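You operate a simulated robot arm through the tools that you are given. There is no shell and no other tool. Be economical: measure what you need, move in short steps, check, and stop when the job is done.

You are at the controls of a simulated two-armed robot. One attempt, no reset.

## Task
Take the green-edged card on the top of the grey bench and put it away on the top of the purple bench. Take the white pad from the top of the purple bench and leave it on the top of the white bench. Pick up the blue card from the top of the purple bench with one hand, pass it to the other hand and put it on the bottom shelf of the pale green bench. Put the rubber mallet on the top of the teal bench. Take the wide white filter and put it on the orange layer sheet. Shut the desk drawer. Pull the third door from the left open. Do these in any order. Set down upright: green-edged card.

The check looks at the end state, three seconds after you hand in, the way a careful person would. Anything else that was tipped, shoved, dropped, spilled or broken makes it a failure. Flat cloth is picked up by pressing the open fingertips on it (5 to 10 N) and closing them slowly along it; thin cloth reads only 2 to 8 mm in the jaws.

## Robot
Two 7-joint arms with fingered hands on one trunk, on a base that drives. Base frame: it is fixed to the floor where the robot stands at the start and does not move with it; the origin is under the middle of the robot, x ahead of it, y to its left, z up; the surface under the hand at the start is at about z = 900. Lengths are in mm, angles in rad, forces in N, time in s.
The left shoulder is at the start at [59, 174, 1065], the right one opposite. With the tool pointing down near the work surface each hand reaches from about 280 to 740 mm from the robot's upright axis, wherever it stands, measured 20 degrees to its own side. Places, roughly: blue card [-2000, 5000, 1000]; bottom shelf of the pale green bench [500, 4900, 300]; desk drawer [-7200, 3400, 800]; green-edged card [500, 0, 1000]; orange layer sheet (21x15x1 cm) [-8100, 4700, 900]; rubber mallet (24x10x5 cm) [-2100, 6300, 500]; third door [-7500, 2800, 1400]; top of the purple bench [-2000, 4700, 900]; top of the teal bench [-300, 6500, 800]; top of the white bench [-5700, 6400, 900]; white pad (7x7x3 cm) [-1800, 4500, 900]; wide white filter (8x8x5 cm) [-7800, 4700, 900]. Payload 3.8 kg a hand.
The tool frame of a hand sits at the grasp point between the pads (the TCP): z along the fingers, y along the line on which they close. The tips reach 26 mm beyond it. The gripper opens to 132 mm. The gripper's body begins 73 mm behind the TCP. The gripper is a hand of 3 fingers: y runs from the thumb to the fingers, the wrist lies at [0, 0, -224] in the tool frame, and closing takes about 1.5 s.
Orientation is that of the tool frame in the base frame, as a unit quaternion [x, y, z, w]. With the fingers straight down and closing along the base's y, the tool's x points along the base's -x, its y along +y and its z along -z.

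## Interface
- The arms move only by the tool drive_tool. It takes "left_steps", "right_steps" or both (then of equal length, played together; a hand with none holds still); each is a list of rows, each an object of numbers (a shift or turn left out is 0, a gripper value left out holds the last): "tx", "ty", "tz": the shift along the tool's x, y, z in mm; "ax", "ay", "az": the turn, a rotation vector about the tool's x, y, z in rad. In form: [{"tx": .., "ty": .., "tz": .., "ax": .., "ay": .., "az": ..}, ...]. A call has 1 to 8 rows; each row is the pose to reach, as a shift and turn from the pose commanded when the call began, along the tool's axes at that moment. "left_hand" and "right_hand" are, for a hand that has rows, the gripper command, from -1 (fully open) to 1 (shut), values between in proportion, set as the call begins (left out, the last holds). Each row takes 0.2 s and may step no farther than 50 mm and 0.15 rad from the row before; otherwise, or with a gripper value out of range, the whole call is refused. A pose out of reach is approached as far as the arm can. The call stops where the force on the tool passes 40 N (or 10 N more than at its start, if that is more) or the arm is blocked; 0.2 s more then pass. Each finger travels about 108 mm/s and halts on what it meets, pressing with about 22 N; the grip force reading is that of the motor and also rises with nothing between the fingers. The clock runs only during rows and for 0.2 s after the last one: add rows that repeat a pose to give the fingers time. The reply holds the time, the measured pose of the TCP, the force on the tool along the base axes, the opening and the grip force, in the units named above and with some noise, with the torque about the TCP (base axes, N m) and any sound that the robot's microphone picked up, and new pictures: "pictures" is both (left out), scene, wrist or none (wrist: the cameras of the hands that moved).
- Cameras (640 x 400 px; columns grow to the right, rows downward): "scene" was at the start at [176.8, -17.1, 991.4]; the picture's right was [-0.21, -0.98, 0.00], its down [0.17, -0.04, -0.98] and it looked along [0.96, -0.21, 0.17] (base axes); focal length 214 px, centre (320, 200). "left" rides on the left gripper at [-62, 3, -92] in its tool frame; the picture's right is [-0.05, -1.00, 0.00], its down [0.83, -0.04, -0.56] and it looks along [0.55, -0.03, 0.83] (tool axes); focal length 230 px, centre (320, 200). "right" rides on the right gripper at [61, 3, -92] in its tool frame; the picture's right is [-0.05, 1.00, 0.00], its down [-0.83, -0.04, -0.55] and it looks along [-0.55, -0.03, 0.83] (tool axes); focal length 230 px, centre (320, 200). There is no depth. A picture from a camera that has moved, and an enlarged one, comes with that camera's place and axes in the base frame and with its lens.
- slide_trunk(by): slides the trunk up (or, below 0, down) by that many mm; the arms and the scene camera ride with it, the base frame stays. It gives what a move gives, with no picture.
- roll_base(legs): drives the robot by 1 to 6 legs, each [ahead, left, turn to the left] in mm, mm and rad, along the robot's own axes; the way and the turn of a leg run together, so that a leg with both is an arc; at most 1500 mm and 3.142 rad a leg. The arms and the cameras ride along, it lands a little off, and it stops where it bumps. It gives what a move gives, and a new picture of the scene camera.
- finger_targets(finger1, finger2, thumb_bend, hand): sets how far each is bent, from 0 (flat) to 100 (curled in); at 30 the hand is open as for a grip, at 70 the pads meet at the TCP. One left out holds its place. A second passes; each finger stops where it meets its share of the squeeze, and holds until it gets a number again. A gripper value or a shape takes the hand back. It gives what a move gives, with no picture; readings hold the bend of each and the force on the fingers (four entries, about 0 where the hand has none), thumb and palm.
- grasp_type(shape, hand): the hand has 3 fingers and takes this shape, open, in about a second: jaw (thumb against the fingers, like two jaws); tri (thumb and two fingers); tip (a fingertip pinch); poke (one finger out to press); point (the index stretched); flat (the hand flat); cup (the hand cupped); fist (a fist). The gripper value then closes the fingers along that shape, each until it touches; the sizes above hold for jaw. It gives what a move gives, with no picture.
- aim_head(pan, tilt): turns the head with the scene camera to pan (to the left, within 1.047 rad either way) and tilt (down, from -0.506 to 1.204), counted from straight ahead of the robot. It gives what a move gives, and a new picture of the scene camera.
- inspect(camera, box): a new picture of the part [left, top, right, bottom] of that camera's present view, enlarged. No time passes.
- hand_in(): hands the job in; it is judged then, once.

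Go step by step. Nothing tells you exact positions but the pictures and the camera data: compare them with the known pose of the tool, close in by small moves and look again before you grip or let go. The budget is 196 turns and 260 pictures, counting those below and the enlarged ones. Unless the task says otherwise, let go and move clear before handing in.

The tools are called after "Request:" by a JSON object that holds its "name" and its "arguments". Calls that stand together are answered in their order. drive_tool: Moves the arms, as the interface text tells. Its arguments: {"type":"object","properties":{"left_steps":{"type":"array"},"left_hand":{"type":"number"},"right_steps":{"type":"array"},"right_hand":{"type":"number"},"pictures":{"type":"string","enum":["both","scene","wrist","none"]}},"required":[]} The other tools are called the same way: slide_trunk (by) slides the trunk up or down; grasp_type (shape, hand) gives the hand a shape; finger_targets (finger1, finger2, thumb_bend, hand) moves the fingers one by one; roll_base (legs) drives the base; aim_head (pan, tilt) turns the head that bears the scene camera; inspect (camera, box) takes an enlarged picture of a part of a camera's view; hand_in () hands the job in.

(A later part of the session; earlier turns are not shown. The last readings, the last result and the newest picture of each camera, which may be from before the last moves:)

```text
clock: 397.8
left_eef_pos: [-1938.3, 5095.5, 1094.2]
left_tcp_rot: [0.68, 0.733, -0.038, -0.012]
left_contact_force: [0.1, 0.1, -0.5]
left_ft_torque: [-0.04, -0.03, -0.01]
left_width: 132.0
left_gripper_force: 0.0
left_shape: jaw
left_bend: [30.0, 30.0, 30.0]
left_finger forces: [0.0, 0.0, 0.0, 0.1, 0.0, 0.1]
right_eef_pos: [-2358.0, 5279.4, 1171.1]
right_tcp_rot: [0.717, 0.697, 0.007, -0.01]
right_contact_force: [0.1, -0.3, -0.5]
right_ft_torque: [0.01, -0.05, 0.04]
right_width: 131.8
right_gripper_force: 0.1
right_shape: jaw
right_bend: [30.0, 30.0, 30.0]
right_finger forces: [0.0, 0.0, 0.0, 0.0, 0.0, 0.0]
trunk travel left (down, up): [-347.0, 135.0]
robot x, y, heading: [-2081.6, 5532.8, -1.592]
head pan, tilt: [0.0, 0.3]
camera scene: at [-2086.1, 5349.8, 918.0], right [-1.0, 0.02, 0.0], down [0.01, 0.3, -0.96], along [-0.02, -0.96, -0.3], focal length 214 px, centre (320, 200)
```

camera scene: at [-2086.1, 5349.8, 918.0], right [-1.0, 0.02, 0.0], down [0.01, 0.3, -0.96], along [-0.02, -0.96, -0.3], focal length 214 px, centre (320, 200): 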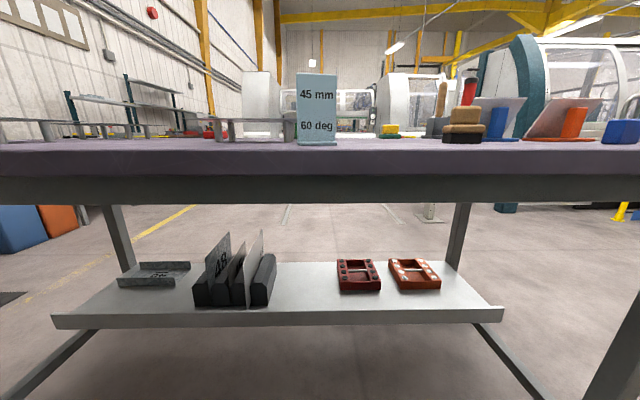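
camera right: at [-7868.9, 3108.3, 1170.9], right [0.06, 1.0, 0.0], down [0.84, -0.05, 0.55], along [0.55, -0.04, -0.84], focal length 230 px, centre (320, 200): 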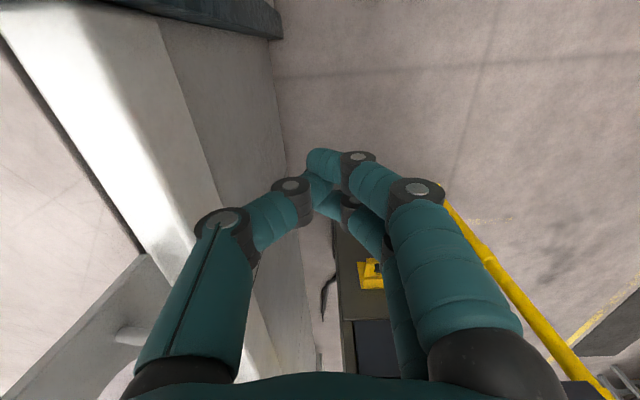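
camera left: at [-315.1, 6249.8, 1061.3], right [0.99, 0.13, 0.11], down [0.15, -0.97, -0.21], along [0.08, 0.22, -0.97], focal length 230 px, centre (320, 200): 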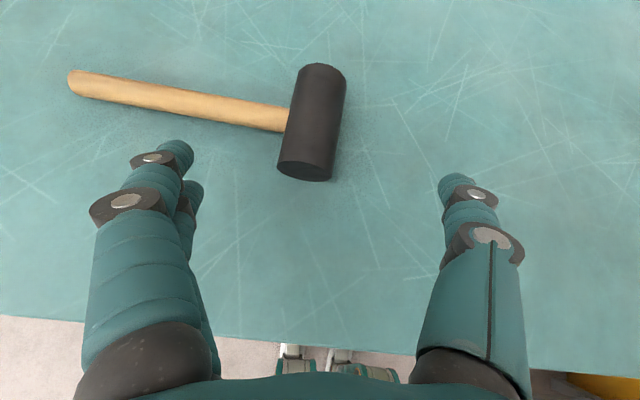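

The blue card "45 mm / 60 deg" stands upright here, at about [-2088, 4950]. I'll pick it from above with the right hand (pinch across its thickness), then pass it to the left hand coming horizontally. Approach and turn the right hand.

Request:
{"name": "roll_base", "arguments": {"legs": [[110, 150, 0.02]]}}

Request:
{"name": "drive_tool", "arguments": {"right_steps": [{"az": -0.15, "tx": -15, "ty": 12}, {"az": -0.3, "tx": -30, "ty": 24}, {"az": -0.45, "tx": -45, "ty": 36}, {"az": -0.6, "tx": -60, "ty": 48}, {"az": -0.75, "tx": -75, "ty": 60}, {"az": -0.9, "tx": -90, "ty": 72}, {"az": -1.05, "tx": -100, "ty": 84}, {"az": -1.2, "tx": -110, "ty": 95}], "pictures": "none"}}

Request:
{"name": "drive_tool", "arguments": {"right_steps": [{"az": -0.13}, {"az": -0.26}, {"az": -0.37}, {"az": -0.37}], "pictures": "both"}}

```text
clock: 399.8
left_eef_pos: [-1780.8, 4990.5, 1095.4]
left_tcp_rot: [0.672, 0.74, -0.039, -0.012]
left_contact_force: [-0.7, -0.6, -0.5]
left_ft_torque: [0.03, 0.01, 0.0]
left_width: 132.2
left_gripper_force: 0.0
left_shape: jaw
left_bend: [30.0, 30.0, 30.0]
left_finger forces: [0.1, 0.0, 0.0, 0.0, 0.0, 0.0]
right_eef_pos: [-2203.7, 5165.4, 1170.9]
right_tcp_rot: [0.709, 0.705, 0.007, -0.01]
right_contact_force: [0.7, 0.4, 0.5]
right_ft_torque: [0.0, -0.02, 0.0]
right_width: 132.0
right_gripper_force: 0.1
right_shape: jaw
right_bend: [30.0, 30.0, 30.0]
right_finger forces: [0.1, 0.0, 0.1, 0.0, 0.0, 0.0]
trunk travel left (down, up): [-347.0, 135.0]
robot x, y, heading: [-1932.7, 5423.3, -1.569]
head pan, tilt: [0.0, 0.3]
camera scene: at [-1933.2, 5241.2, 917.9], right [-1.0, 0.0, 0.0], down [0.0, 0.3, -0.96], along [0.0, -0.96, -0.3], focal length 214 px, centre (320, 200)
```

scene: 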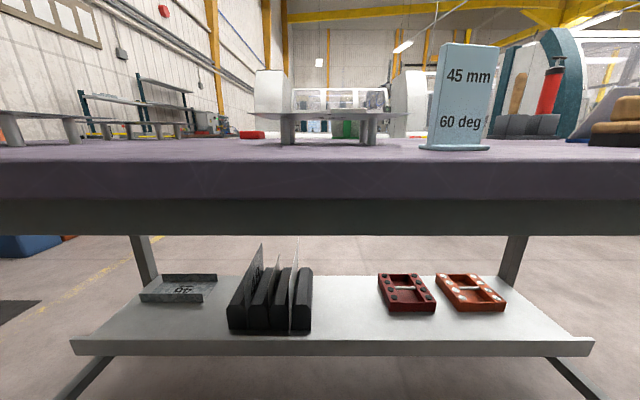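

```text
clock: 401.6
left_eef_pos: [-1780.8, 4989.6, 1094.0]
left_tcp_rot: [0.672, 0.74, -0.038, -0.013]
left_contact_force: [1.1, -0.2, -0.1]
left_ft_torque: [-0.02, 0.0, 0.02]
left_width: 131.9
left_gripper_force: 0.1
left_shape: jaw
left_bend: [30.0, 30.0, 30.0]
left_finger forces: [0.1, 0.0, 0.0, 0.0, 0.0, 0.1]
right_eef_pos: [-2110.3, 5054.6, 1168.5]
right_tcp_rot: [0.187, 0.982, 0.012, -0.004]
right_contact_force: [-0.3, 0.5, 0.5]
right_ft_torque: [0.03, 0.0, -0.02]
right_width: 131.8
right_gripper_force: 0.0
right_shape: jaw
right_bend: [30.0, 30.0, 30.0]
right_finger forces: [0.0, 0.1, 0.1, 0.0, 0.1, 0.1]
trunk travel left (down, up): [-347.0, 135.0]
robot x, y, heading: [-1933.6, 5424.2, -1.569]
head pan, tilt: [0.0, 0.3]
```

```text
clock: 402.6
left_eef_pos: [-1781.7, 4990.2, 1094.0]
left_tcp_rot: [0.672, 0.74, -0.039, -0.011]
left_contact_force: [0.6, -0.5, -0.7]
left_ft_torque: [-0.02, 0.01, 0.03]
left_width: 131.9
left_gripper_force: 0.0
left_shape: jaw
left_bend: [30.0, 30.0, 30.0]
left_finger forces: [0.1, 0.1, 0.0, 0.0, 0.1, 0.1]
right_eef_pos: [-2108.6, 5056.3, 1168.2]
right_tcp_rot: [0.002, 1.0, 0.012, -0.002]
right_contact_force: [0.9, 0.2, 0.2]
right_ft_torque: [-0.04, 0.01, 0.02]
right_width: 131.9
right_gripper_force: 0.0
right_shape: jaw
right_bend: [30.0, 30.0, 30.0]
right_finger forces: [0.0, 0.0, 0.1, 0.1, 0.0, 0.0]
trunk travel left (down, up): [-347.0, 135.0]
robot x, y, heading: [-1935.5, 5424.1, -1.568]
head pan, tilt: [0.0, 0.3]
camera scene: at [-1933.4, 5241.3, 917.9], right [-1.0, 0.0, 0.0], down [0.0, 0.3, -0.96], along [0.0, -0.96, -0.3], focal length 214 px, centre (320, 200)
camera right: at [-2171.3, 5057.2, 1262.7], right [0.06, 1.0, 0.02], down [0.83, -0.06, 0.55], along [0.55, -0.01, -0.83], focal length 230 px, centre (320, 200)
```

scene: 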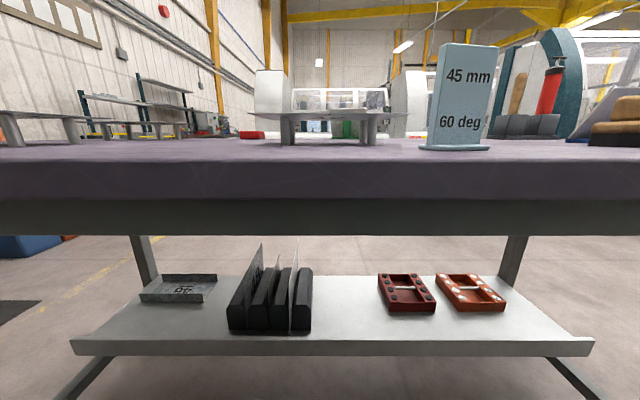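
right: 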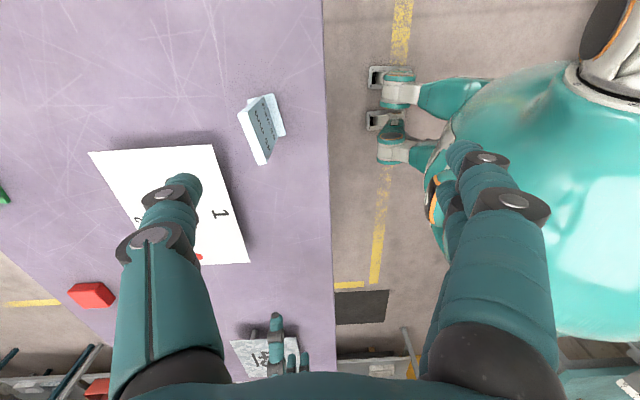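

The card's top edge is around [-2090, 4978, 1007], rotated ~8°. Move the right hand above it.

Request:
{"name": "drive_tool", "arguments": {"right_steps": [{"az": -0.05, "tx": -6, "ty": -26, "tz": 10}, {"az": -0.1, "tx": -12, "ty": -52, "tz": 30}, {"az": -0.13, "tx": -18, "ty": -78, "tz": 60}, {"az": -0.13, "tx": -18, "ty": -78, "tz": 85}, {"az": -0.13, "tx": -18, "ty": -78, "tz": 85}], "pictures": "both"}}

```text
clock: 403.8
left_eef_pos: [-1780.6, 4990.4, 1094.6]
left_tcp_rot: [0.672, 0.74, -0.039, -0.012]
left_contact_force: [-0.1, 0.2, 0.1]
left_ft_torque: [0.0, 0.01, -0.02]
left_width: 132.0
left_gripper_force: 0.1
left_shape: jaw
left_bend: [30.0, 30.0, 30.0]
left_finger forces: [0.0, 0.1, 0.0, 0.0, 0.1, 0.0]
right_eef_pos: [-2106.7, 4987.9, 1097.4]
right_tcp_rot: [-0.061, 0.998, 0.012, -0.002]
right_contact_force: [0.5, 0.0, 0.0]
right_ft_torque: [0.0, 0.01, 0.0]
right_width: 131.9
right_gripper_force: 0.0
right_shape: jaw
right_bend: [30.0, 30.0, 30.0]
right_finger forces: [0.0, 0.0, 0.0, 0.0, 0.0, 0.0]
right hand out of reach, approached as far as the arm can: row 1, 2, 3, 4, 5
trunk travel left (down, up): [-347.0, 135.0]
robot x, y, heading: [-1927.2, 5427.0, -1.574]
head pan, tilt: [0.0, 0.3]
camera scene: at [-1933.5, 5241.3, 917.9], right [-1.0, 0.0, 0.0], down [0.0, 0.3, -0.96], along [0.0, -0.96, -0.3], focal length 214 px, centre (320, 200)
camera right: at [-2169.4, 4982.4, 1192.2], right [-0.07, 1.0, 0.02], down [0.83, 0.04, 0.55], along [0.55, 0.06, -0.83], focal length 230 px, centre (320, 200)
```

scene: 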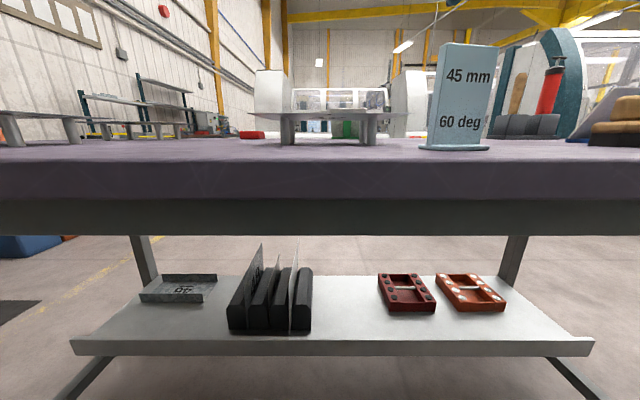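
right: 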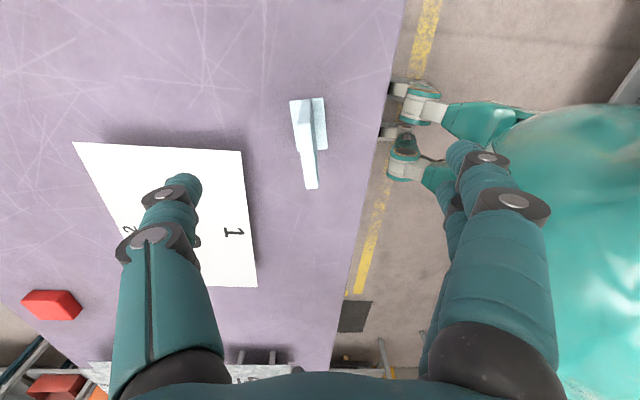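

The plate's top edge runs [-2135,4972]–[-2059,4987]. Descend with a slight extra yaw.

Request:
{"name": "drive_tool", "arguments": {"right_steps": [{"az": -0.07, "tz": 25}, {"az": -0.07, "tx": -9, "ty": -9, "tz": 50}, {"az": -0.07, "tx": -9, "ty": -9, "tz": 60}, {"az": -0.07, "tx": -9, "ty": -9, "tz": 60}], "pictures": "wrist"}}

```text
clock: 404.8
left_eef_pos: [-1781.0, 4990.9, 1093.4]
left_tcp_rot: [0.672, 0.74, -0.039, -0.012]
left_contact_force: [0.3, -0.1, -0.3]
left_ft_torque: [0.01, -0.07, -0.01]
left_width: 132.1
left_gripper_force: 0.1
left_shape: jaw
left_bend: [30.0, 30.0, 30.0]
left_finger forces: [0.0, 0.0, 0.1, 0.0, 0.1, 0.0]
right_eef_pos: [-2099.1, 4980.3, 1036.5]
right_tcp_rot: [-0.095, 0.995, 0.013, -0.001]
right_contact_force: [-1.1, 0.1, 0.1]
right_ft_torque: [0.02, -0.04, 0.0]
right_width: 132.0
right_gripper_force: 0.0
right_shape: jaw
right_bend: [30.0, 30.0, 30.0]
right_finger forces: [0.0, 0.0, 0.0, 0.0, 0.0, 0.0]
trunk travel left (down, up): [-347.0, 135.0]
robot x, y, heading: [-1934.9, 5424.0, -1.565]
head pan, tilt: [0.0, 0.3]
camera right: at [-2161.3, 4969.9, 1130.5], right [-0.14, 0.99, 0.03], down [0.83, 0.1, 0.55], along [0.55, 0.1, -0.83], focal length 230 px, centre (320, 200)
```

right: 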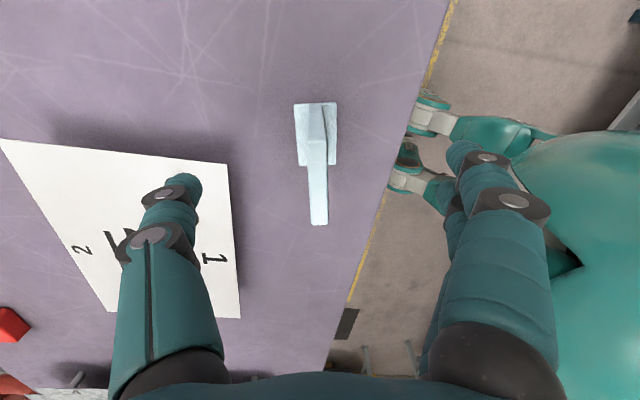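

Well centred. Descend 46 mm and close.

Request:
{"name": "drive_tool", "arguments": {"right_steps": [{"tz": 20}, {"tz": 40}, {"tz": 46}, {"tz": 46}], "pictures": "wrist"}}

Request:
{"name": "drive_tool", "arguments": {"right_steps": [{}, {}, {}, {}, {}, {}, {}, {}], "right_hand": 1, "pictures": "wrist"}}

```text
clock: 405.8
left_eef_pos: [-1780.9, 4989.7, 1093.6]
left_tcp_rot: [0.672, 0.74, -0.039, -0.012]
left_contact_force: [0.1, -0.7, 0.2]
left_ft_torque: [0.01, 0.02, 0.03]
left_width: 131.9
left_gripper_force: 0.1
left_shape: jaw
left_bend: [30.0, 30.0, 30.0]
left_finger forces: [0.1, 0.0, 0.0, 0.0, 0.1, 0.0]
right_eef_pos: [-2101.6, 4984.2, 990.3]
right_tcp_rot: [-0.097, 0.995, 0.012, 0.0]
right_contact_force: [-0.1, -0.9, -0.1]
right_ft_torque: [0.0, 0.04, 0.0]
right_width: 132.0
right_gripper_force: 0.0
right_shape: jaw
right_bend: [30.0, 30.0, 30.0]
right_finger forces: [0.1, 0.1, 0.1, 0.0, 0.1, 0.0]
trunk travel left (down, up): [-347.0, 135.0]
robot x, y, heading: [-1932.2, 5426.3, -1.572]
head pan, tilt: [0.0, 0.3]
camera right: at [-2162.3, 4972.7, 1084.3], right [-0.14, 0.99, 0.02], down [0.83, 0.1, 0.55], along [0.55, 0.1, -0.83], focal length 230 px, centre (320, 200)
```

right: 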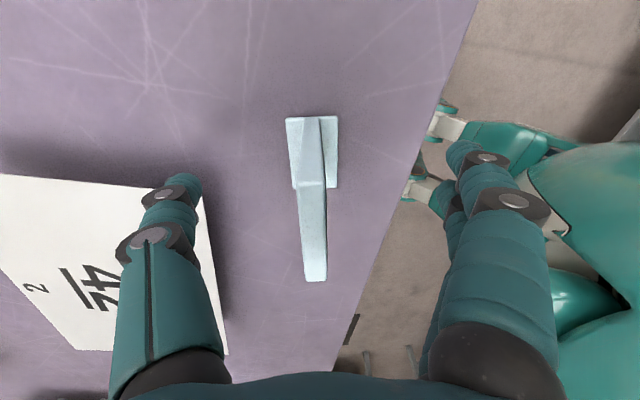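

```text
clock: 407.6
left_eef_pos: [-1781.0, 4990.2, 1095.3]
left_tcp_rot: [0.672, 0.74, -0.039, -0.012]
left_contact_force: [-0.8, -0.1, -0.1]
left_ft_torque: [-0.02, -0.02, -0.01]
left_width: 132.1
left_gripper_force: 0.1
left_shape: jaw
left_bend: [30.0, 30.0, 30.0]
left_finger forces: [0.0, 0.0, 0.0, 0.0, 0.0, 0.0]
right_eef_pos: [-2101.4, 4982.2, 991.3]
right_tcp_rot: [-0.096, 0.995, 0.013, -0.002]
right_contact_force: [1.0, 0.1, 0.4]
right_ft_torque: [0.04, 0.03, -0.04]
right_width: 7.0
right_gripper_force: 22.0
right_shape: jaw
right_bend: [71.0, 71.0, 70.0]
right_finger forces: [9.7, 9.7, 0.0, 0.1, 19.4, 0.1]
trunk travel left (down, up): [-347.0, 135.0]
robot x, y, heading: [-1930.2, 5420.5, -1.573]
head pan, tilt: [0.0, 0.3]
camera right: at [-2162.3, 4972.7, 1084.4], right [-0.14, 0.99, 0.03], down [0.83, 0.1, 0.55], along [0.55, 0.1, -0.83], focal length 230 px, centre (320, 200)
```

right: 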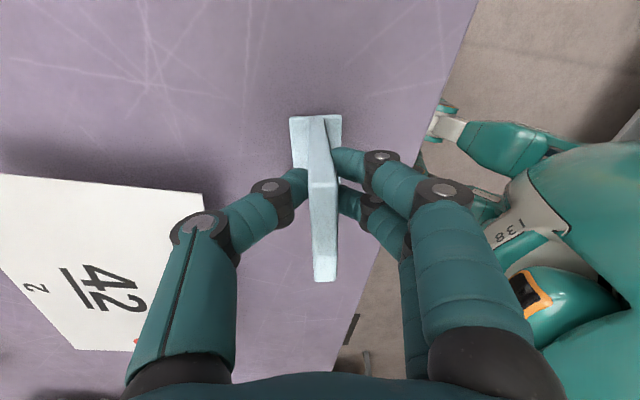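

Card pinched (7 mm). Lift it 120 mm and back the base away from the bench.

Request:
{"name": "drive_tool", "arguments": {"right_steps": [{"tz": -20}, {"tz": -50}, {"tz": -85}, {"tz": -120}, {"tz": -120}], "pictures": "none"}}

Request:
{"name": "roll_base", "arguments": {"legs": [[-180, 0, 0]]}}

Request:
{"name": "drive_tool", "arguments": {"right_steps": [{"tx": -20}, {"tx": -45}, {"tx": -70}, {"tx": -95}, {"tx": -110}], "pictures": "both"}}

```text
clock: 408.8
left_eef_pos: [-1781.0, 4990.5, 1093.7]
left_tcp_rot: [0.672, 0.74, -0.038, -0.012]
left_contact_force: [-0.4, 0.0, 0.2]
left_ft_torque: [0.0, -0.06, 0.01]
left_width: 131.8
left_gripper_force: 0.0
left_shape: jaw
left_bend: [30.0, 30.0, 30.0]
left_finger forces: [0.0, 0.1, 0.1, 0.1, 0.0, 0.1]
right_eef_pos: [-2116.6, 4989.6, 1110.7]
right_tcp_rot: [-0.095, 0.995, 0.013, -0.001]
right_contact_force: [0.1, 0.5, 0.4]
right_ft_torque: [0.0, -0.02, -0.02]
right_width: 7.0
right_gripper_force: 22.6
right_shape: jaw
right_bend: [71.0, 71.0, 70.0]
right_finger forces: [9.7, 9.8, 0.0, 0.0, 19.5, 0.1]
right hand out of reach, approached as far as the arm can: row 4, 5
trunk travel left (down, up): [-347.0, 135.0]
robot x, y, heading: [-1934.7, 5425.6, -1.569]
head pan, tilt: [0.0, 0.3]
```

```text
clock: 410.3
left_eef_pos: [-1782.3, 5170.9, 1093.9]
left_tcp_rot: [0.673, 0.738, -0.039, -0.012]
left_contact_force: [-0.6, 0.4, 0.7]
left_ft_torque: [-0.01, 0.01, 0.01]
left_width: 132.1
left_gripper_force: 0.0
left_shape: jaw
left_bend: [30.0, 30.0, 30.0]
left_finger forces: [0.1, 0.1, 0.0, 0.0, 0.0, 0.0]
right_eef_pos: [-2119.0, 5173.4, 1111.8]
right_tcp_rot: [-0.095, 0.995, 0.012, -0.001]
right_contact_force: [-0.1, 0.5, -0.2]
right_ft_torque: [-0.02, -0.02, 0.03]
right_width: 7.4
right_gripper_force: 22.0
right_shape: jaw
right_bend: [71.0, 71.0, 70.0]
right_finger forces: [9.7, 9.8, 0.0, 0.1, 19.6, 0.0]
trunk travel left (down, up): [-347.0, 135.0]
robot x, y, heading: [-1937.1, 5604.7, -1.572]
head pan, tilt: [0.0, 0.3]
camera scene: at [-1934.0, 5423.1, 918.0], right [-1.0, 0.0, 0.0], down [0.0, 0.3, -0.96], along [0.0, -0.96, -0.3], focal length 214 px, centre (320, 200)
```

scene: 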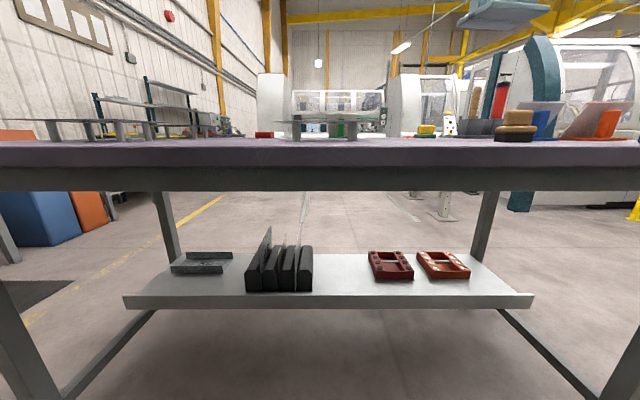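

```text
clock: 411.5
left_eef_pos: [-1784.0, 5170.0, 1093.0]
left_tcp_rot: [0.673, 0.738, -0.039, -0.011]
left_contact_force: [1.0, 0.3, 1.0]
left_ft_torque: [0.02, -0.02, -0.01]
left_width: 132.3
left_gripper_force: 0.0
left_shape: jaw
left_bend: [30.0, 30.0, 30.0]
left_finger forces: [0.0, 0.0, 0.1, 0.0, 0.0, 0.0]
right_eef_pos: [-2095.9, 5193.4, 1111.4]
right_tcp_rot: [-0.093, 0.996, 0.012, 0.0]
right_contact_force: [0.0, -0.3, 0.3]
right_ft_torque: [0.0, 0.01, 0.02]
right_width: 7.4
right_gripper_force: 22.0
right_shape: jaw
right_bend: [71.0, 71.0, 70.0]
right_finger forces: [9.7, 9.9, 0.0, 0.1, 19.5, 0.0]
right hand out of reach, approached as far as the arm can: row 1, 2, 3, 4, 5
trunk travel left (down, up): [-347.0, 135.0]
robot x, y, heading: [-1932.1, 5605.1, -1.575]
head pan, tilt: [0.0, 0.3]
camera scene: at [-1934.0, 5422.6, 917.9], right [-1.0, 0.0, 0.0], down [0.0, 0.3, -0.96], along [0.0, -0.96, -0.3], focal length 214 px, centre (320, 200)
camera right: at [-2159.7, 5182.8, 1205.1], right [-0.13, 0.99, 0.02], down [0.83, 0.1, 0.56], along [0.55, 0.09, -0.83], focal length 230 px, centre (320, 200)
```

scene: 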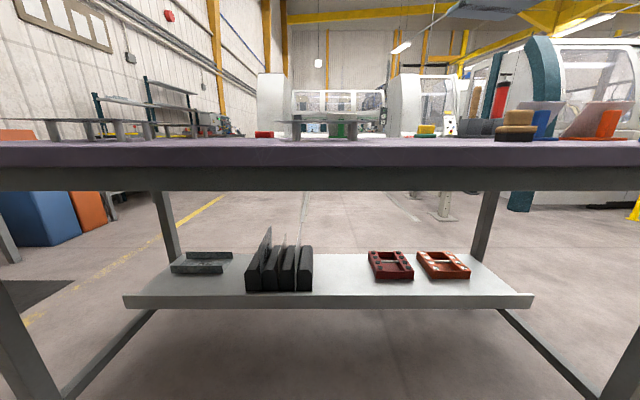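
right: 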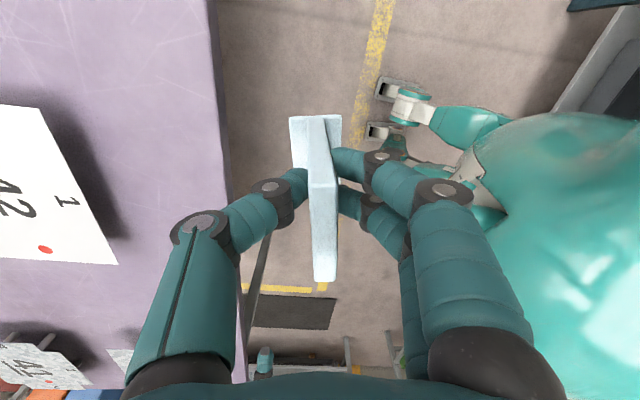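

Reach is limited with the wrist this high. Lower the right hand (clear of the bench here) and bring it inward.

Request:
{"name": "drive_tool", "arguments": {"right_steps": [{"tz": 40}, {"tz": 80}, {"tz": 120}, {"tz": 150}, {"tz": 150, "tx": -30}, {"tz": 150, "tx": -60}, {"tz": 150, "tx": -90}, {"tz": 150, "tx": -115}], "pictures": "none"}}

```text
clock: 413.3
left_eef_pos: [-1782.6, 5171.6, 1094.3]
left_tcp_rot: [0.673, 0.739, -0.039, -0.012]
left_contact_force: [-0.6, -0.4, 0.3]
left_ft_torque: [0.02, -0.03, -0.02]
left_width: 132.1
left_gripper_force: 0.0
left_shape: jaw
left_bend: [30.0, 30.0, 30.0]
left_finger forces: [0.1, 0.0, 0.0, 0.1, 0.1, 0.0]
right_eef_pos: [-2069.7, 5205.7, 958.4]
right_tcp_rot: [-0.094, 0.996, 0.012, -0.001]
right_contact_force: [-0.5, -0.4, -0.2]
right_ft_torque: [-0.02, 0.01, 0.0]
right_width: 7.5
right_gripper_force: 21.3
right_shape: jaw
right_bend: [71.0, 71.0, 70.0]
right_finger forces: [9.6, 9.8, 0.1, 0.0, 19.4, 0.0]
right hand out of reach, approached as far as the arm can: row 6, 7, 8
trunk travel left (down, up): [-347.0, 135.0]
robot x, y, heading: [-1934.1, 5609.0, -1.572]
head pan, tilt: [0.0, 0.3]
```

Request:
{"name": "drive_tool", "arguments": {"right_steps": [{"az": 0.14}, {"az": 0.28}, {"az": 0.42}, {"az": 0.56, "tx": -20}, {"az": 0.69, "tx": -45}, {"az": 0.69, "tx": -70, "ty": -10}, {"az": 0.69, "tx": -95, "ty": -20}, {"az": 0.69, "tx": -115, "ty": -30}], "pictures": "none"}}

```text
clock: 415.1
left_eef_pos: [-1781.8, 5170.6, 1093.5]
left_tcp_rot: [0.673, 0.739, -0.039, -0.012]
left_contact_force: [0.7, -0.1, -0.6]
left_ft_torque: [0.0, 0.0, 0.0]
left_width: 131.7
left_gripper_force: 0.1
left_shape: jaw
left_bend: [30.0, 30.0, 30.0]
left_finger forces: [0.1, 0.0, 0.1, 0.0, 0.1, 0.0]
right_eef_pos: [-2057.4, 5228.4, 954.0]
right_tcp_rot: [0.247, 0.969, 0.012, -0.005]
right_contact_force: [-0.6, -0.8, -0.6]
right_ft_torque: [0.03, -0.03, -0.02]
right_width: 7.1
right_gripper_force: 22.2
right_shape: jaw
right_bend: [71.0, 71.0, 70.0]
right_finger forces: [9.7, 10.1, 0.0, 0.0, 19.8, 0.0]
right hand out of reach, approached as far as the arm can: row 4, 5, 6, 7, 8
trunk travel left (down, up): [-347.0, 135.0]
robot x, y, heading: [-1932.2, 5610.0, -1.568]
head pan, tilt: [0.0, 0.3]
```

The right arm cannot come further inward; a better handover is the left hand coming from the left side, pinching the card's left edge across its thickness. Turn the card square again and turn the left hand.

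Request:
{"name": "drive_tool", "arguments": {"right_steps": [{"az": -0.12}, {"az": -0.24}, {"az": -0.36}, {"az": -0.48}, {"az": -0.49}, {"az": -0.49}, {"az": -0.49}, {"az": -0.49}], "left_steps": [{"az": 0.15, "tx": 7}, {"az": 0.3, "tx": 14, "tz": 4}, {"az": 0.45, "tx": 21, "tz": 8}, {"az": 0.6, "tx": 28, "ty": -4, "tz": 12}, {"az": 0.75, "tx": 35, "ty": -8, "tz": 18}, {"az": 0.9, "tx": 42, "ty": -12, "tz": 24}, {"az": 1.05, "tx": 50, "ty": -16, "tz": 30}, {"az": 1.2, "tx": 57, "ty": -18, "tz": 34}], "pictures": "none"}}

Request:
{"name": "drive_tool", "arguments": {"left_steps": [{"ax": 0.027, "ay": -0.117, "az": 0.053}, {"ax": 0.055, "ay": -0.233, "az": 0.106}, {"ax": 0.082, "ay": -0.35, "az": 0.159}, {"ax": 0.109, "ay": -0.466, "az": 0.212}, {"ax": 0.136, "ay": -0.583, "az": 0.265}, {"ax": 0.164, "ay": -0.699, "az": 0.318}, {"ax": 0.191, "ay": -0.816, "az": 0.371}, {"ax": 0.218, "ay": -0.932, "az": 0.424}], "pictures": "both"}}

```text
clock: 416.9
left_eef_pos: [-1807.1, 5224.9, 1061.1]
left_tcp_rot: [0.973, 0.229, -0.039, 0.011]
left_contact_force: [0.3, -0.7, -0.7]
left_ft_torque: [-0.01, -0.02, 0.0]
left_width: 131.8
left_gripper_force: 0.1
left_shape: jaw
left_bend: [30.0, 30.0, 30.0]
left_finger forces: [0.0, 0.0, 0.0, 0.0, 0.0, 0.0]
right_eef_pos: [-2060.5, 5229.1, 952.4]
right_tcp_rot: [0.006, 1.0, 0.012, -0.003]
right_contact_force: [-0.5, -0.8, -0.3]
right_ft_torque: [0.05, -0.01, -0.01]
right_width: 7.1
right_gripper_force: 22.1
right_shape: jaw
right_bend: [71.0, 71.0, 70.0]
right_finger forces: [9.7, 10.1, 0.0, 0.1, 19.8, 0.0]
trunk travel left (down, up): [-347.0, 135.0]
robot x, y, heading: [-1935.0, 5605.5, -1.569]
head pan, tilt: [0.0, 0.3]
```

```text
clock: 418.7
left_eef_pos: [-1807.2, 5225.2, 1060.2]
left_tcp_rot: [0.872, -0.008, -0.489, 0.02]
left_contact_force: [-0.3, 0.6, 1.0]
left_ft_torque: [-0.01, 0.03, -0.03]
left_width: 131.9
left_gripper_force: 0.0
left_shape: jaw
left_bend: [30.0, 30.0, 30.0]
left_finger forces: [0.0, 0.0, 0.0, 0.1, 0.0, 0.1]
right_eef_pos: [-2061.6, 5230.0, 952.5]
right_tcp_rot: [0.005, 1.0, 0.013, -0.003]
right_contact_force: [0.0, -0.5, -1.2]
right_ft_torque: [0.03, 0.01, -0.01]
right_width: 7.0
right_gripper_force: 22.2
right_shape: jaw
right_bend: [71.0, 71.0, 70.0]
right_finger forces: [9.7, 10.1, 0.1, 0.1, 19.8, 0.0]
trunk travel left (down, up): [-347.0, 135.0]
robot x, y, heading: [-1929.3, 5605.5, -1.574]
head pan, tilt: [0.0, 0.3]
camera scene: at [-1933.8, 5422.7, 917.9], right [-1.0, 0.0, 0.0], down [0.0, 0.3, -0.96], along [0.0, -0.96, -0.3], focal length 214 px, centre (320, 200)
camera left: at [-1761.7, 5226.1, 1160.6], right [-0.03, 1.0, 0.0], down [0.91, 0.03, -0.42], along [-0.42, -0.01, -0.91], focal length 230 px, centre (320, 200)
```

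scene: 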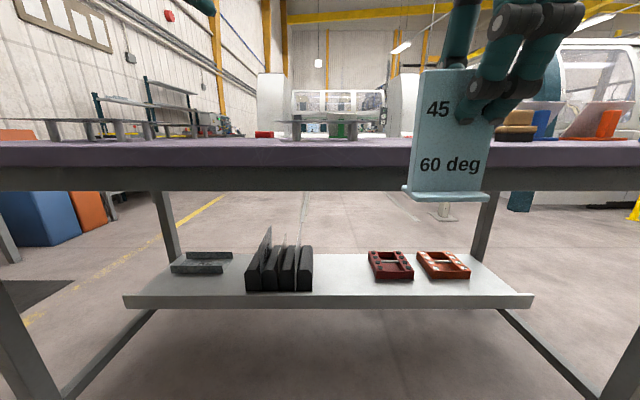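
left: 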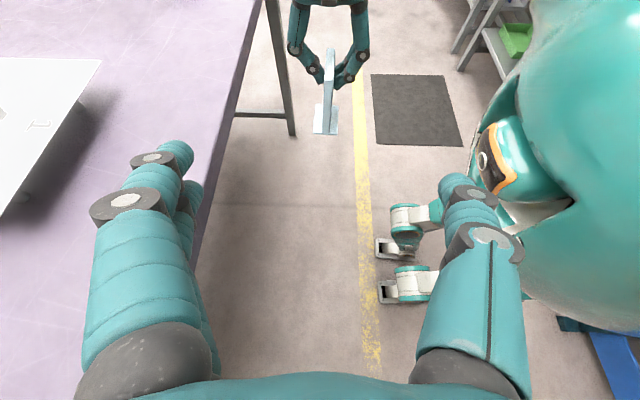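

Good geometry: card foot z 861–871, left edge x≈-2012. Move the left hand in along its axis, first most of the way.

Request:
{"name": "drive_tool", "arguments": {"left_steps": [{"tx": 4, "ty": -3, "tz": 45}, {"tx": 8, "ty": -6, "tz": 90}, {"tx": 12, "ty": -9, "tz": 135}, {"tx": 15, "ty": -12, "tz": 175}, {"tx": 15, "ty": -12, "tz": 190}, {"tx": 15, "ty": -12, "tz": 190}], "pictures": "both"}}

```text
clock: 420.1
left_eef_pos: [-1961.0, 5232.1, 944.8]
left_tcp_rot: [0.873, -0.008, -0.488, 0.018]
left_contact_force: [-0.8, -0.2, -0.4]
left_ft_torque: [0.01, 0.02, -0.03]
left_width: 131.9
left_gripper_force: 0.1
left_shape: jaw
left_bend: [30.0, 30.0, 30.0]
left_finger forces: [0.0, 0.0, 0.0, 0.1, 0.0, 0.0]
right_eef_pos: [-2060.6, 5230.5, 951.4]
right_tcp_rot: [0.005, 1.0, 0.011, -0.003]
right_contact_force: [-0.5, -0.5, -1.8]
right_ft_torque: [0.0, 0.01, -0.02]
right_width: 7.2
right_gripper_force: 22.4
right_shape: jaw
right_bend: [71.0, 71.0, 70.0]
right_finger forces: [9.7, 10.1, 0.0, 0.1, 19.8, 0.1]
trunk travel left (down, up): [-347.0, 135.0]
robot x, y, heading: [-1934.9, 5603.8, -1.568]
head pan, tilt: [0.0, 0.3]
camera scene: at [-1934.0, 5422.7, 917.9], right [-1.0, 0.0, 0.0], down [0.0, 0.3, -0.96], along [0.0, -0.96, -0.3], focal length 214 px, centre (320, 200)
camera left: at [-1915.3, 5233.2, 1045.0], right [-0.03, 1.0, 0.0], down [0.91, 0.03, -0.42], along [-0.42, -0.01, -0.91], focal length 230 px, centre (320, 200)
```

scene: 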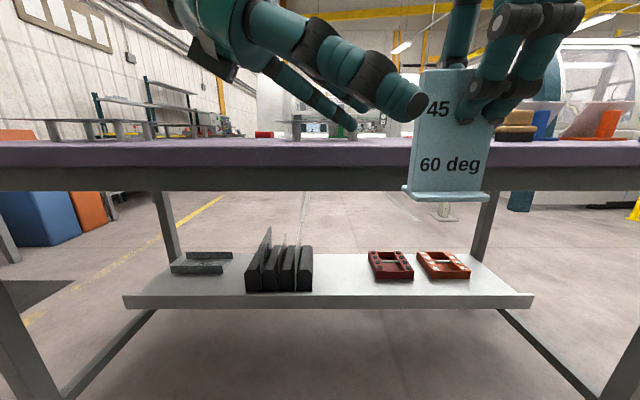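
left: 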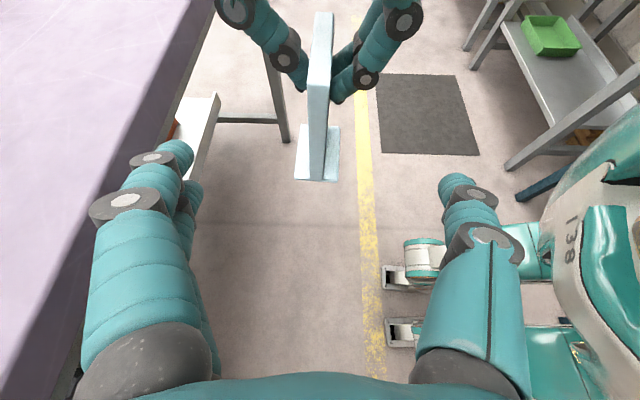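

Request:
{"name": "drive_tool", "arguments": {"left_steps": [{"tx": -1, "tz": 30}, {"tx": 2, "tz": 61}, {"tx": 2, "tz": 61}], "pictures": "both"}}

```text
clock: 420.9
left_eef_pos: [-1980.6, 5215.3, 931.5]
left_tcp_rot: [0.873, -0.007, -0.488, 0.019]
left_contact_force: [0.6, 0.4, 0.3]
left_ft_torque: [-0.03, -0.01, 0.0]
left_width: 131.8
left_gripper_force: 0.1
left_shape: jaw
left_bend: [30.0, 30.0, 30.0]
left_finger forces: [0.0, 0.0, 0.0, 0.0, 0.0, 0.0]
left hand out of reach, approached as far as the arm can: row 1, 2, 3
right_eef_pos: [-2061.0, 5228.8, 951.3]
right_tcp_rot: [0.005, 1.0, 0.012, -0.003]
right_contact_force: [-0.6, 0.2, -0.3]
right_ft_torque: [0.04, 0.01, 0.01]
right_width: 7.2
right_gripper_force: 22.1
right_shape: jaw
right_bend: [71.0, 71.0, 70.0]
right_finger forces: [9.7, 10.1, 0.0, 0.0, 19.9, 0.0]
trunk travel left (down, up): [-347.0, 135.0]
robot x, y, heading: [-1928.4, 5605.2, -1.573]
head pan, tilt: [0.0, 0.3]
camera scene: at [-1934.3, 5423.0, 918.0], right [-1.0, 0.0, 0.0], down [0.0, 0.3, -0.96], along [0.0, -0.96, -0.3], focal length 214 px, centre (320, 200)
camera left: at [-1934.7, 5217.6, 1031.8], right [-0.03, 1.0, 0.0], down [0.91, 0.03, -0.42], along [-0.42, -0.01, -0.91], focal length 230 px, centre (320, 200)
```

scene: 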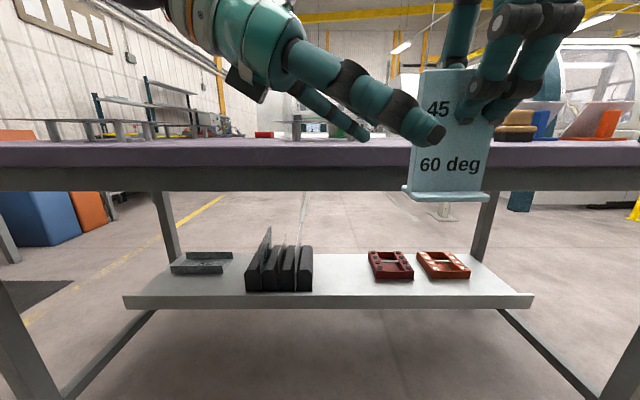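
left: 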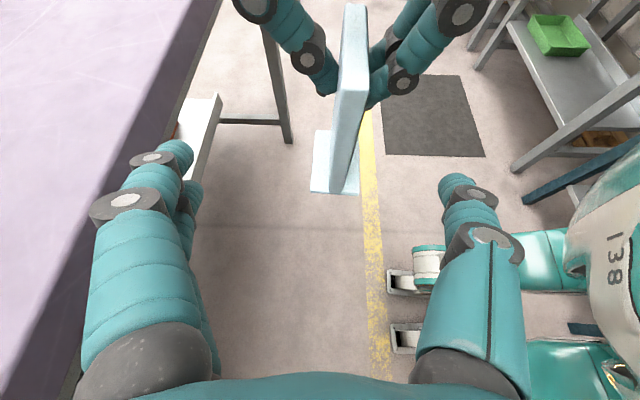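

The left arm is folded too tightly; move the card further ahead with the right hand to give it room.

Request:
{"name": "drive_tool", "arguments": {"left_steps": [{"tz": -20}, {"tz": -35}, {"tz": -35}, {"tz": -35}, {"tz": -35}, {"tz": -35}], "right_steps": [{"ty": -15}, {"ty": -30}, {"ty": -50}, {"ty": -70}, {"ty": -90}, {"ty": -90}], "pictures": "none"}}

```text
clock: 422.3
left_eef_pos: [-1949.1, 5216.7, 950.5]
left_tcp_rot: [0.873, -0.007, -0.488, 0.019]
left_contact_force: [0.0, 0.3, -0.1]
left_ft_torque: [0.0, 0.01, 0.02]
left_width: 131.9
left_gripper_force: 0.2
left_shape: jaw
left_bend: [30.0, 30.0, 30.0]
left_finger forces: [0.0, 0.1, 0.0, 0.0, 0.1, 0.1]
right_eef_pos: [-2079.8, 5176.5, 960.1]
right_tcp_rot: [0.006, 1.0, 0.013, -0.002]
right_contact_force: [0.3, 1.1, -0.7]
right_ft_torque: [0.0, -0.01, -0.02]
right_width: 6.9
right_gripper_force: 22.1
right_shape: jaw
right_bend: [71.0, 71.0, 70.0]
right_finger forces: [9.8, 10.1, 0.0, 0.0, 19.8, 0.1]
right hand out of reach, approached as far as the arm can: row 2, 3, 4, 5, 6
trunk travel left (down, up): [-347.0, 135.0]
robot x, y, heading: [-1930.5, 5608.6, -1.575]
head pan, tilt: [0.0, 0.3]
```

Request:
{"name": "drive_tool", "arguments": {"left_steps": [{"ty": 38, "tx": -2}, {"ty": 38, "tx": -8, "tz": 30}, {"ty": 38, "tx": -14, "tz": 60}, {"ty": 38, "tx": -19, "tz": 86}, {"ty": 38, "tx": -19, "tz": 86}], "pictures": "both"}}

```text
clock: 423.5
left_eef_pos: [-1977.2, 5189.9, 940.7]
left_tcp_rot: [0.873, -0.007, -0.487, 0.019]
left_contact_force: [-1.1, -0.9, 0.6]
left_ft_torque: [-0.02, -0.01, 0.0]
left_width: 132.2
left_gripper_force: 0.1
left_shape: jaw
left_bend: [30.0, 30.0, 30.0]
left_finger forces: [0.0, 0.1, 0.0, 0.0, 0.0, 0.0]
left hand out of reach, approached as far as the arm can: row 2, 3, 4, 5
right_eef_pos: [-2079.3, 5176.7, 959.8]
right_tcp_rot: [0.007, 1.0, 0.013, -0.002]
right_contact_force: [0.4, -0.5, -0.5]
right_ft_torque: [0.03, -0.01, 0.01]
right_width: 7.2
right_gripper_force: 22.2
right_shape: jaw
right_bend: [71.0, 71.0, 70.0]
right_finger forces: [9.6, 10.1, 0.0, 0.1, 19.7, 0.1]
trunk travel left (down, up): [-347.0, 135.0]
robot x, y, heading: [-1933.0, 5607.3, -1.572]
head pan, tilt: [0.0, 0.3]
camera scene: at [-1934.0, 5422.7, 917.9], right [-1.0, 0.0, 0.0], down [0.0, 0.3, -0.96], along [0.0, -0.96, -0.3], focal length 214 px, centre (320, 200)
camera left: at [-1930.2, 5191.3, 1041.7], right [-0.03, 1.0, 0.0], down [0.91, 0.03, -0.42], along [-0.42, -0.01, -0.91], focal length 230 px, centre (320, 200)
```

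scene: 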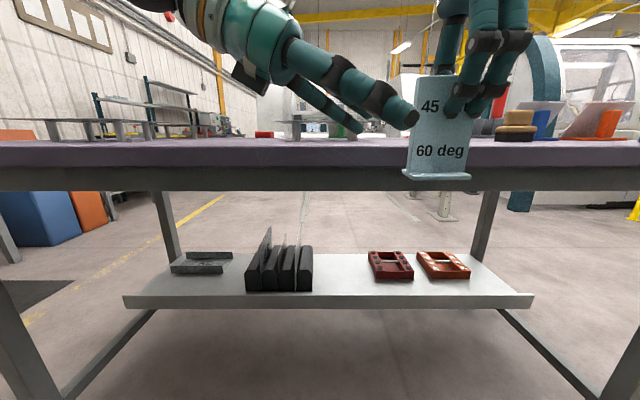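
left: 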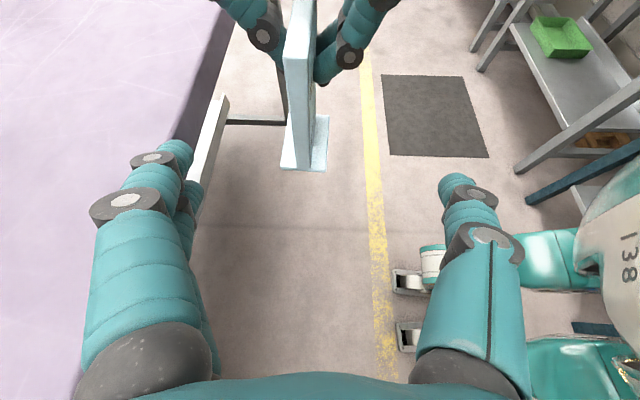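

Tilt the right hand (fingers toward the left) to bring the card inward.

Request:
{"name": "drive_tool", "arguments": {"right_steps": [{"ay": -0.1, "tx": -22, "tz": -2}, {"ay": -0.2, "tx": -45, "tz": -5}, {"ay": -0.3, "tx": -66, "tz": -8}, {"ay": -0.38, "tx": -85, "tz": -8}, {"ay": -0.38, "tx": -85, "tz": -8}], "left_steps": [{"tz": -15}, {"tz": -30}, {"tz": -45}, {"tz": -60}, {"tz": -60}], "pictures": "both"}}

```text
clock: 424.7
left_eef_pos: [-1926.5, 5192.0, 968.4]
left_tcp_rot: [0.873, -0.007, -0.488, 0.02]
left_contact_force: [-0.4, -0.6, -0.6]
left_ft_torque: [0.03, 0.01, -0.02]
left_width: 131.9
left_gripper_force: 0.0
left_shape: jaw
left_bend: [30.0, 30.0, 30.0]
left_finger forces: [0.1, 0.1, 0.1, 0.0, 0.0, 0.1]
right_eef_pos: [-1999.7, 5168.3, 969.2]
right_tcp_rot: [0.008, 0.982, 0.01, 0.187]
right_contact_force: [-0.6, -0.4, -0.3]
right_ft_torque: [-0.03, 0.0, 0.0]
right_width: 7.3
right_gripper_force: 22.4
right_shape: jaw
right_bend: [71.0, 71.0, 70.0]
right_finger forces: [9.7, 10.0, 0.1, 0.1, 19.8, 0.1]
right hand out of reach, approached as far as the arm can: row 4, 5
trunk travel left (down, up): [-347.0, 135.0]
robot x, y, heading: [-1935.9, 5606.4, -1.571]
head pan, tilt: [0.0, 0.3]
camera scene: at [-1934.1, 5422.7, 917.9], right [-1.0, 0.0, 0.0], down [0.0, 0.3, -0.96], along [0.0, -0.96, -0.3], focal length 214 px, centre (320, 200)
camera right: at [-2092.0, 5170.2, 1034.0], right [0.06, 1.0, 0.04], down [0.57, -0.07, 0.82], along [0.82, -0.02, -0.57], focal length 230 px, centre (320, 200)
camera left: at [-1880.7, 5193.6, 1069.0], right [-0.03, 1.0, 0.0], down [0.91, 0.03, -0.42], along [-0.42, -0.01, -0.91], focal length 230 px, centre (320, 200)
```

scene: 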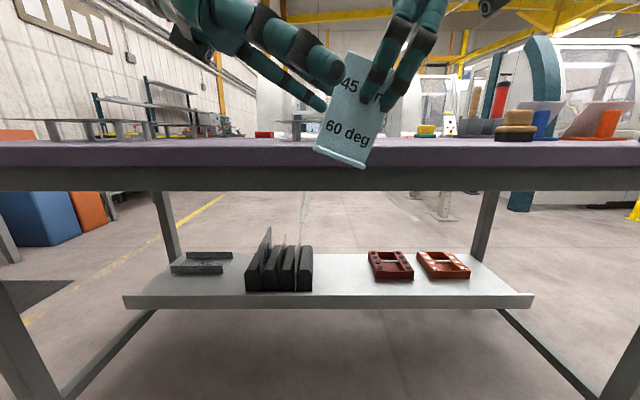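
right: 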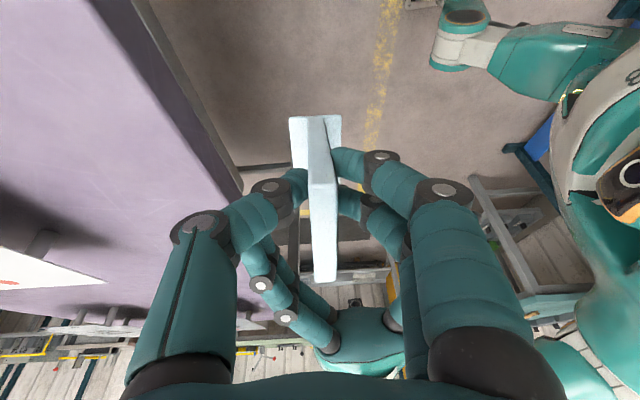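
left: 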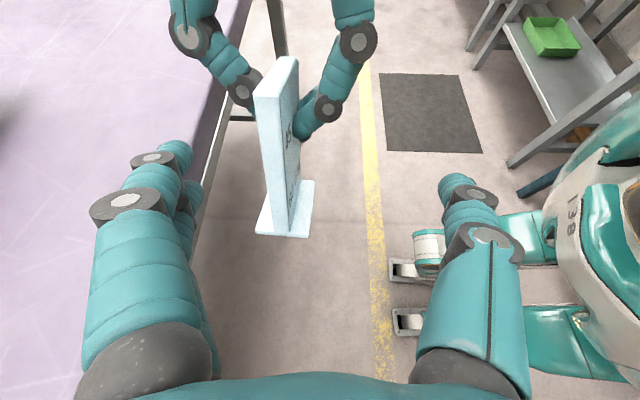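

The card's left edge is now within reach. Centre the left hand on it and align.

Request:
{"name": "drive_tool", "arguments": {"left_steps": [{"ty": 12}, {"ty": 23}, {"ty": 23, "tx": 8, "tz": 10}, {"ty": 23, "tx": 15, "tz": 19}, {"ty": 23, "tx": 15, "tz": 19}], "pictures": "both"}}

```text
clock: 425.9
left_eef_pos: [-1934.8, 5166.7, 947.6]
left_tcp_rot: [0.873, -0.006, -0.487, 0.02]
left_contact_force: [-0.4, 0.6, 0.8]
left_ft_torque: [-0.02, -0.02, -0.03]
left_width: 132.1
left_gripper_force: 0.1
left_shape: jaw
left_bend: [30.0, 30.0, 30.0]
left_finger forces: [0.0, 0.0, 0.1, 0.0, 0.0, 0.0]
right_eef_pos: [-1999.3, 5168.0, 968.8]
right_tcp_rot: [0.008, 0.982, 0.011, 0.187]
right_contact_force: [0.3, -0.2, -0.4]
right_ft_torque: [-0.03, 0.02, 0.0]
right_width: 7.2
right_gripper_force: 22.0
right_shape: jaw
right_bend: [71.0, 71.0, 70.0]
right_finger forces: [9.7, 10.1, 0.0, 0.0, 19.8, 0.0]
trunk travel left (down, up): [-347.0, 135.0]
robot x, y, heading: [-1936.9, 5608.8, -1.571]
head pan, tilt: [0.0, 0.3]
camera scene: at [-1934.0, 5422.8, 917.9], right [-1.0, 0.0, 0.0], down [0.0, 0.3, -0.96], along [0.0, -0.96, -0.3], focal length 214 px, centre (320, 200)
camera left: at [-1888.9, 5169.4, 1048.9], right [-0.03, 1.0, 0.0], down [0.91, 0.03, -0.42], along [-0.42, -0.01, -0.91], focal length 230 px, centre (320, 200)
```

scene: 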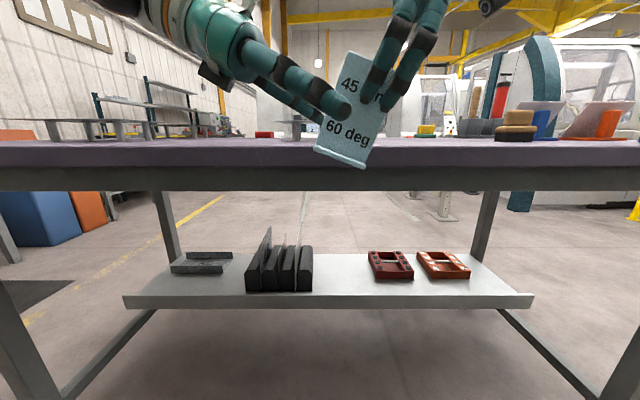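
left: 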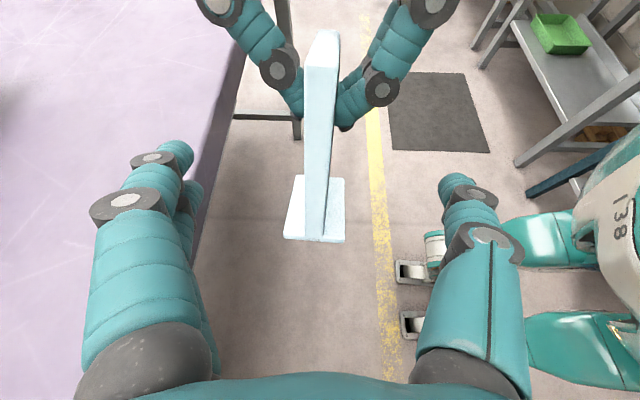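

Centred on the edge. Close the left hand.

Request:
{"name": "drive_tool", "arguments": {"left_steps": [{}, {}, {}, {}, {}, {}, {}, {}], "left_hand": 1, "pictures": "both"}}

```text
clock: 427.7
left_eef_pos: [-1934.9, 5168.4, 947.5]
left_tcp_rot: [0.873, -0.007, -0.488, 0.019]
left_contact_force: [-1.2, -2.0, -0.4]
left_ft_torque: [-0.02, 0.03, 0.05]
left_width: 6.7
left_gripper_force: 21.8
left_shape: jaw
left_bend: [71.0, 71.0, 70.0]
left_finger forces: [10.3, 10.0, 0.1, 0.0, 18.8, 0.1]
right_eef_pos: [-1999.9, 5167.3, 969.6]
right_tcp_rot: [0.008, 0.982, 0.011, 0.188]
right_contact_force: [1.5, 1.6, -0.6]
right_ft_torque: [0.05, -0.03, 0.06]
right_width: 7.3
right_gripper_force: 22.1
right_shape: jaw
right_bend: [71.0, 71.0, 70.0]
right_finger forces: [9.7, 11.2, 0.0, 0.0, 19.3, 0.0]
trunk travel left (down, up): [-347.0, 135.0]
robot x, y, heading: [-1932.6, 5603.5, -1.577]
head pan, tilt: [0.0, 0.3]
camera scene: at [-1934.0, 5422.7, 917.9], right [-1.0, 0.0, 0.0], down [0.0, 0.3, -0.96], along [0.0, -0.96, -0.3], focal length 214 px, centre (320, 200)
camera left: at [-1889.0, 5169.5, 1049.2], right [-0.03, 1.0, 0.0], down [0.91, 0.03, -0.42], along [-0.42, -0.01, -0.91], focal length 230 px, centre (320, 200)
```

scene: 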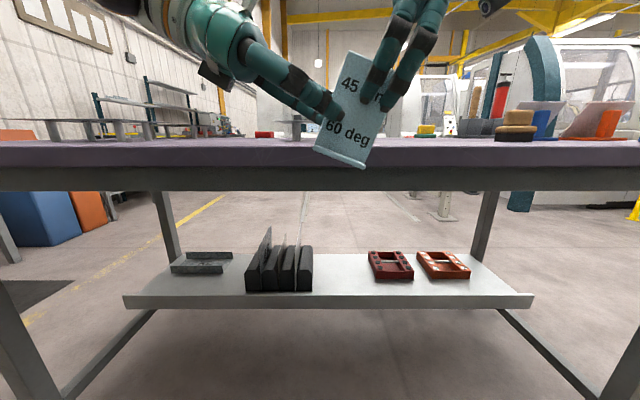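
left: 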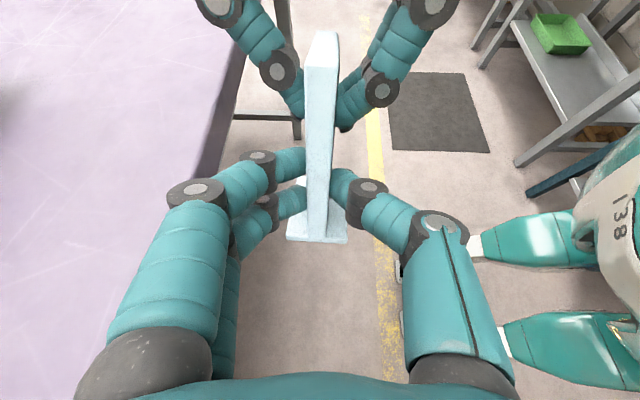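

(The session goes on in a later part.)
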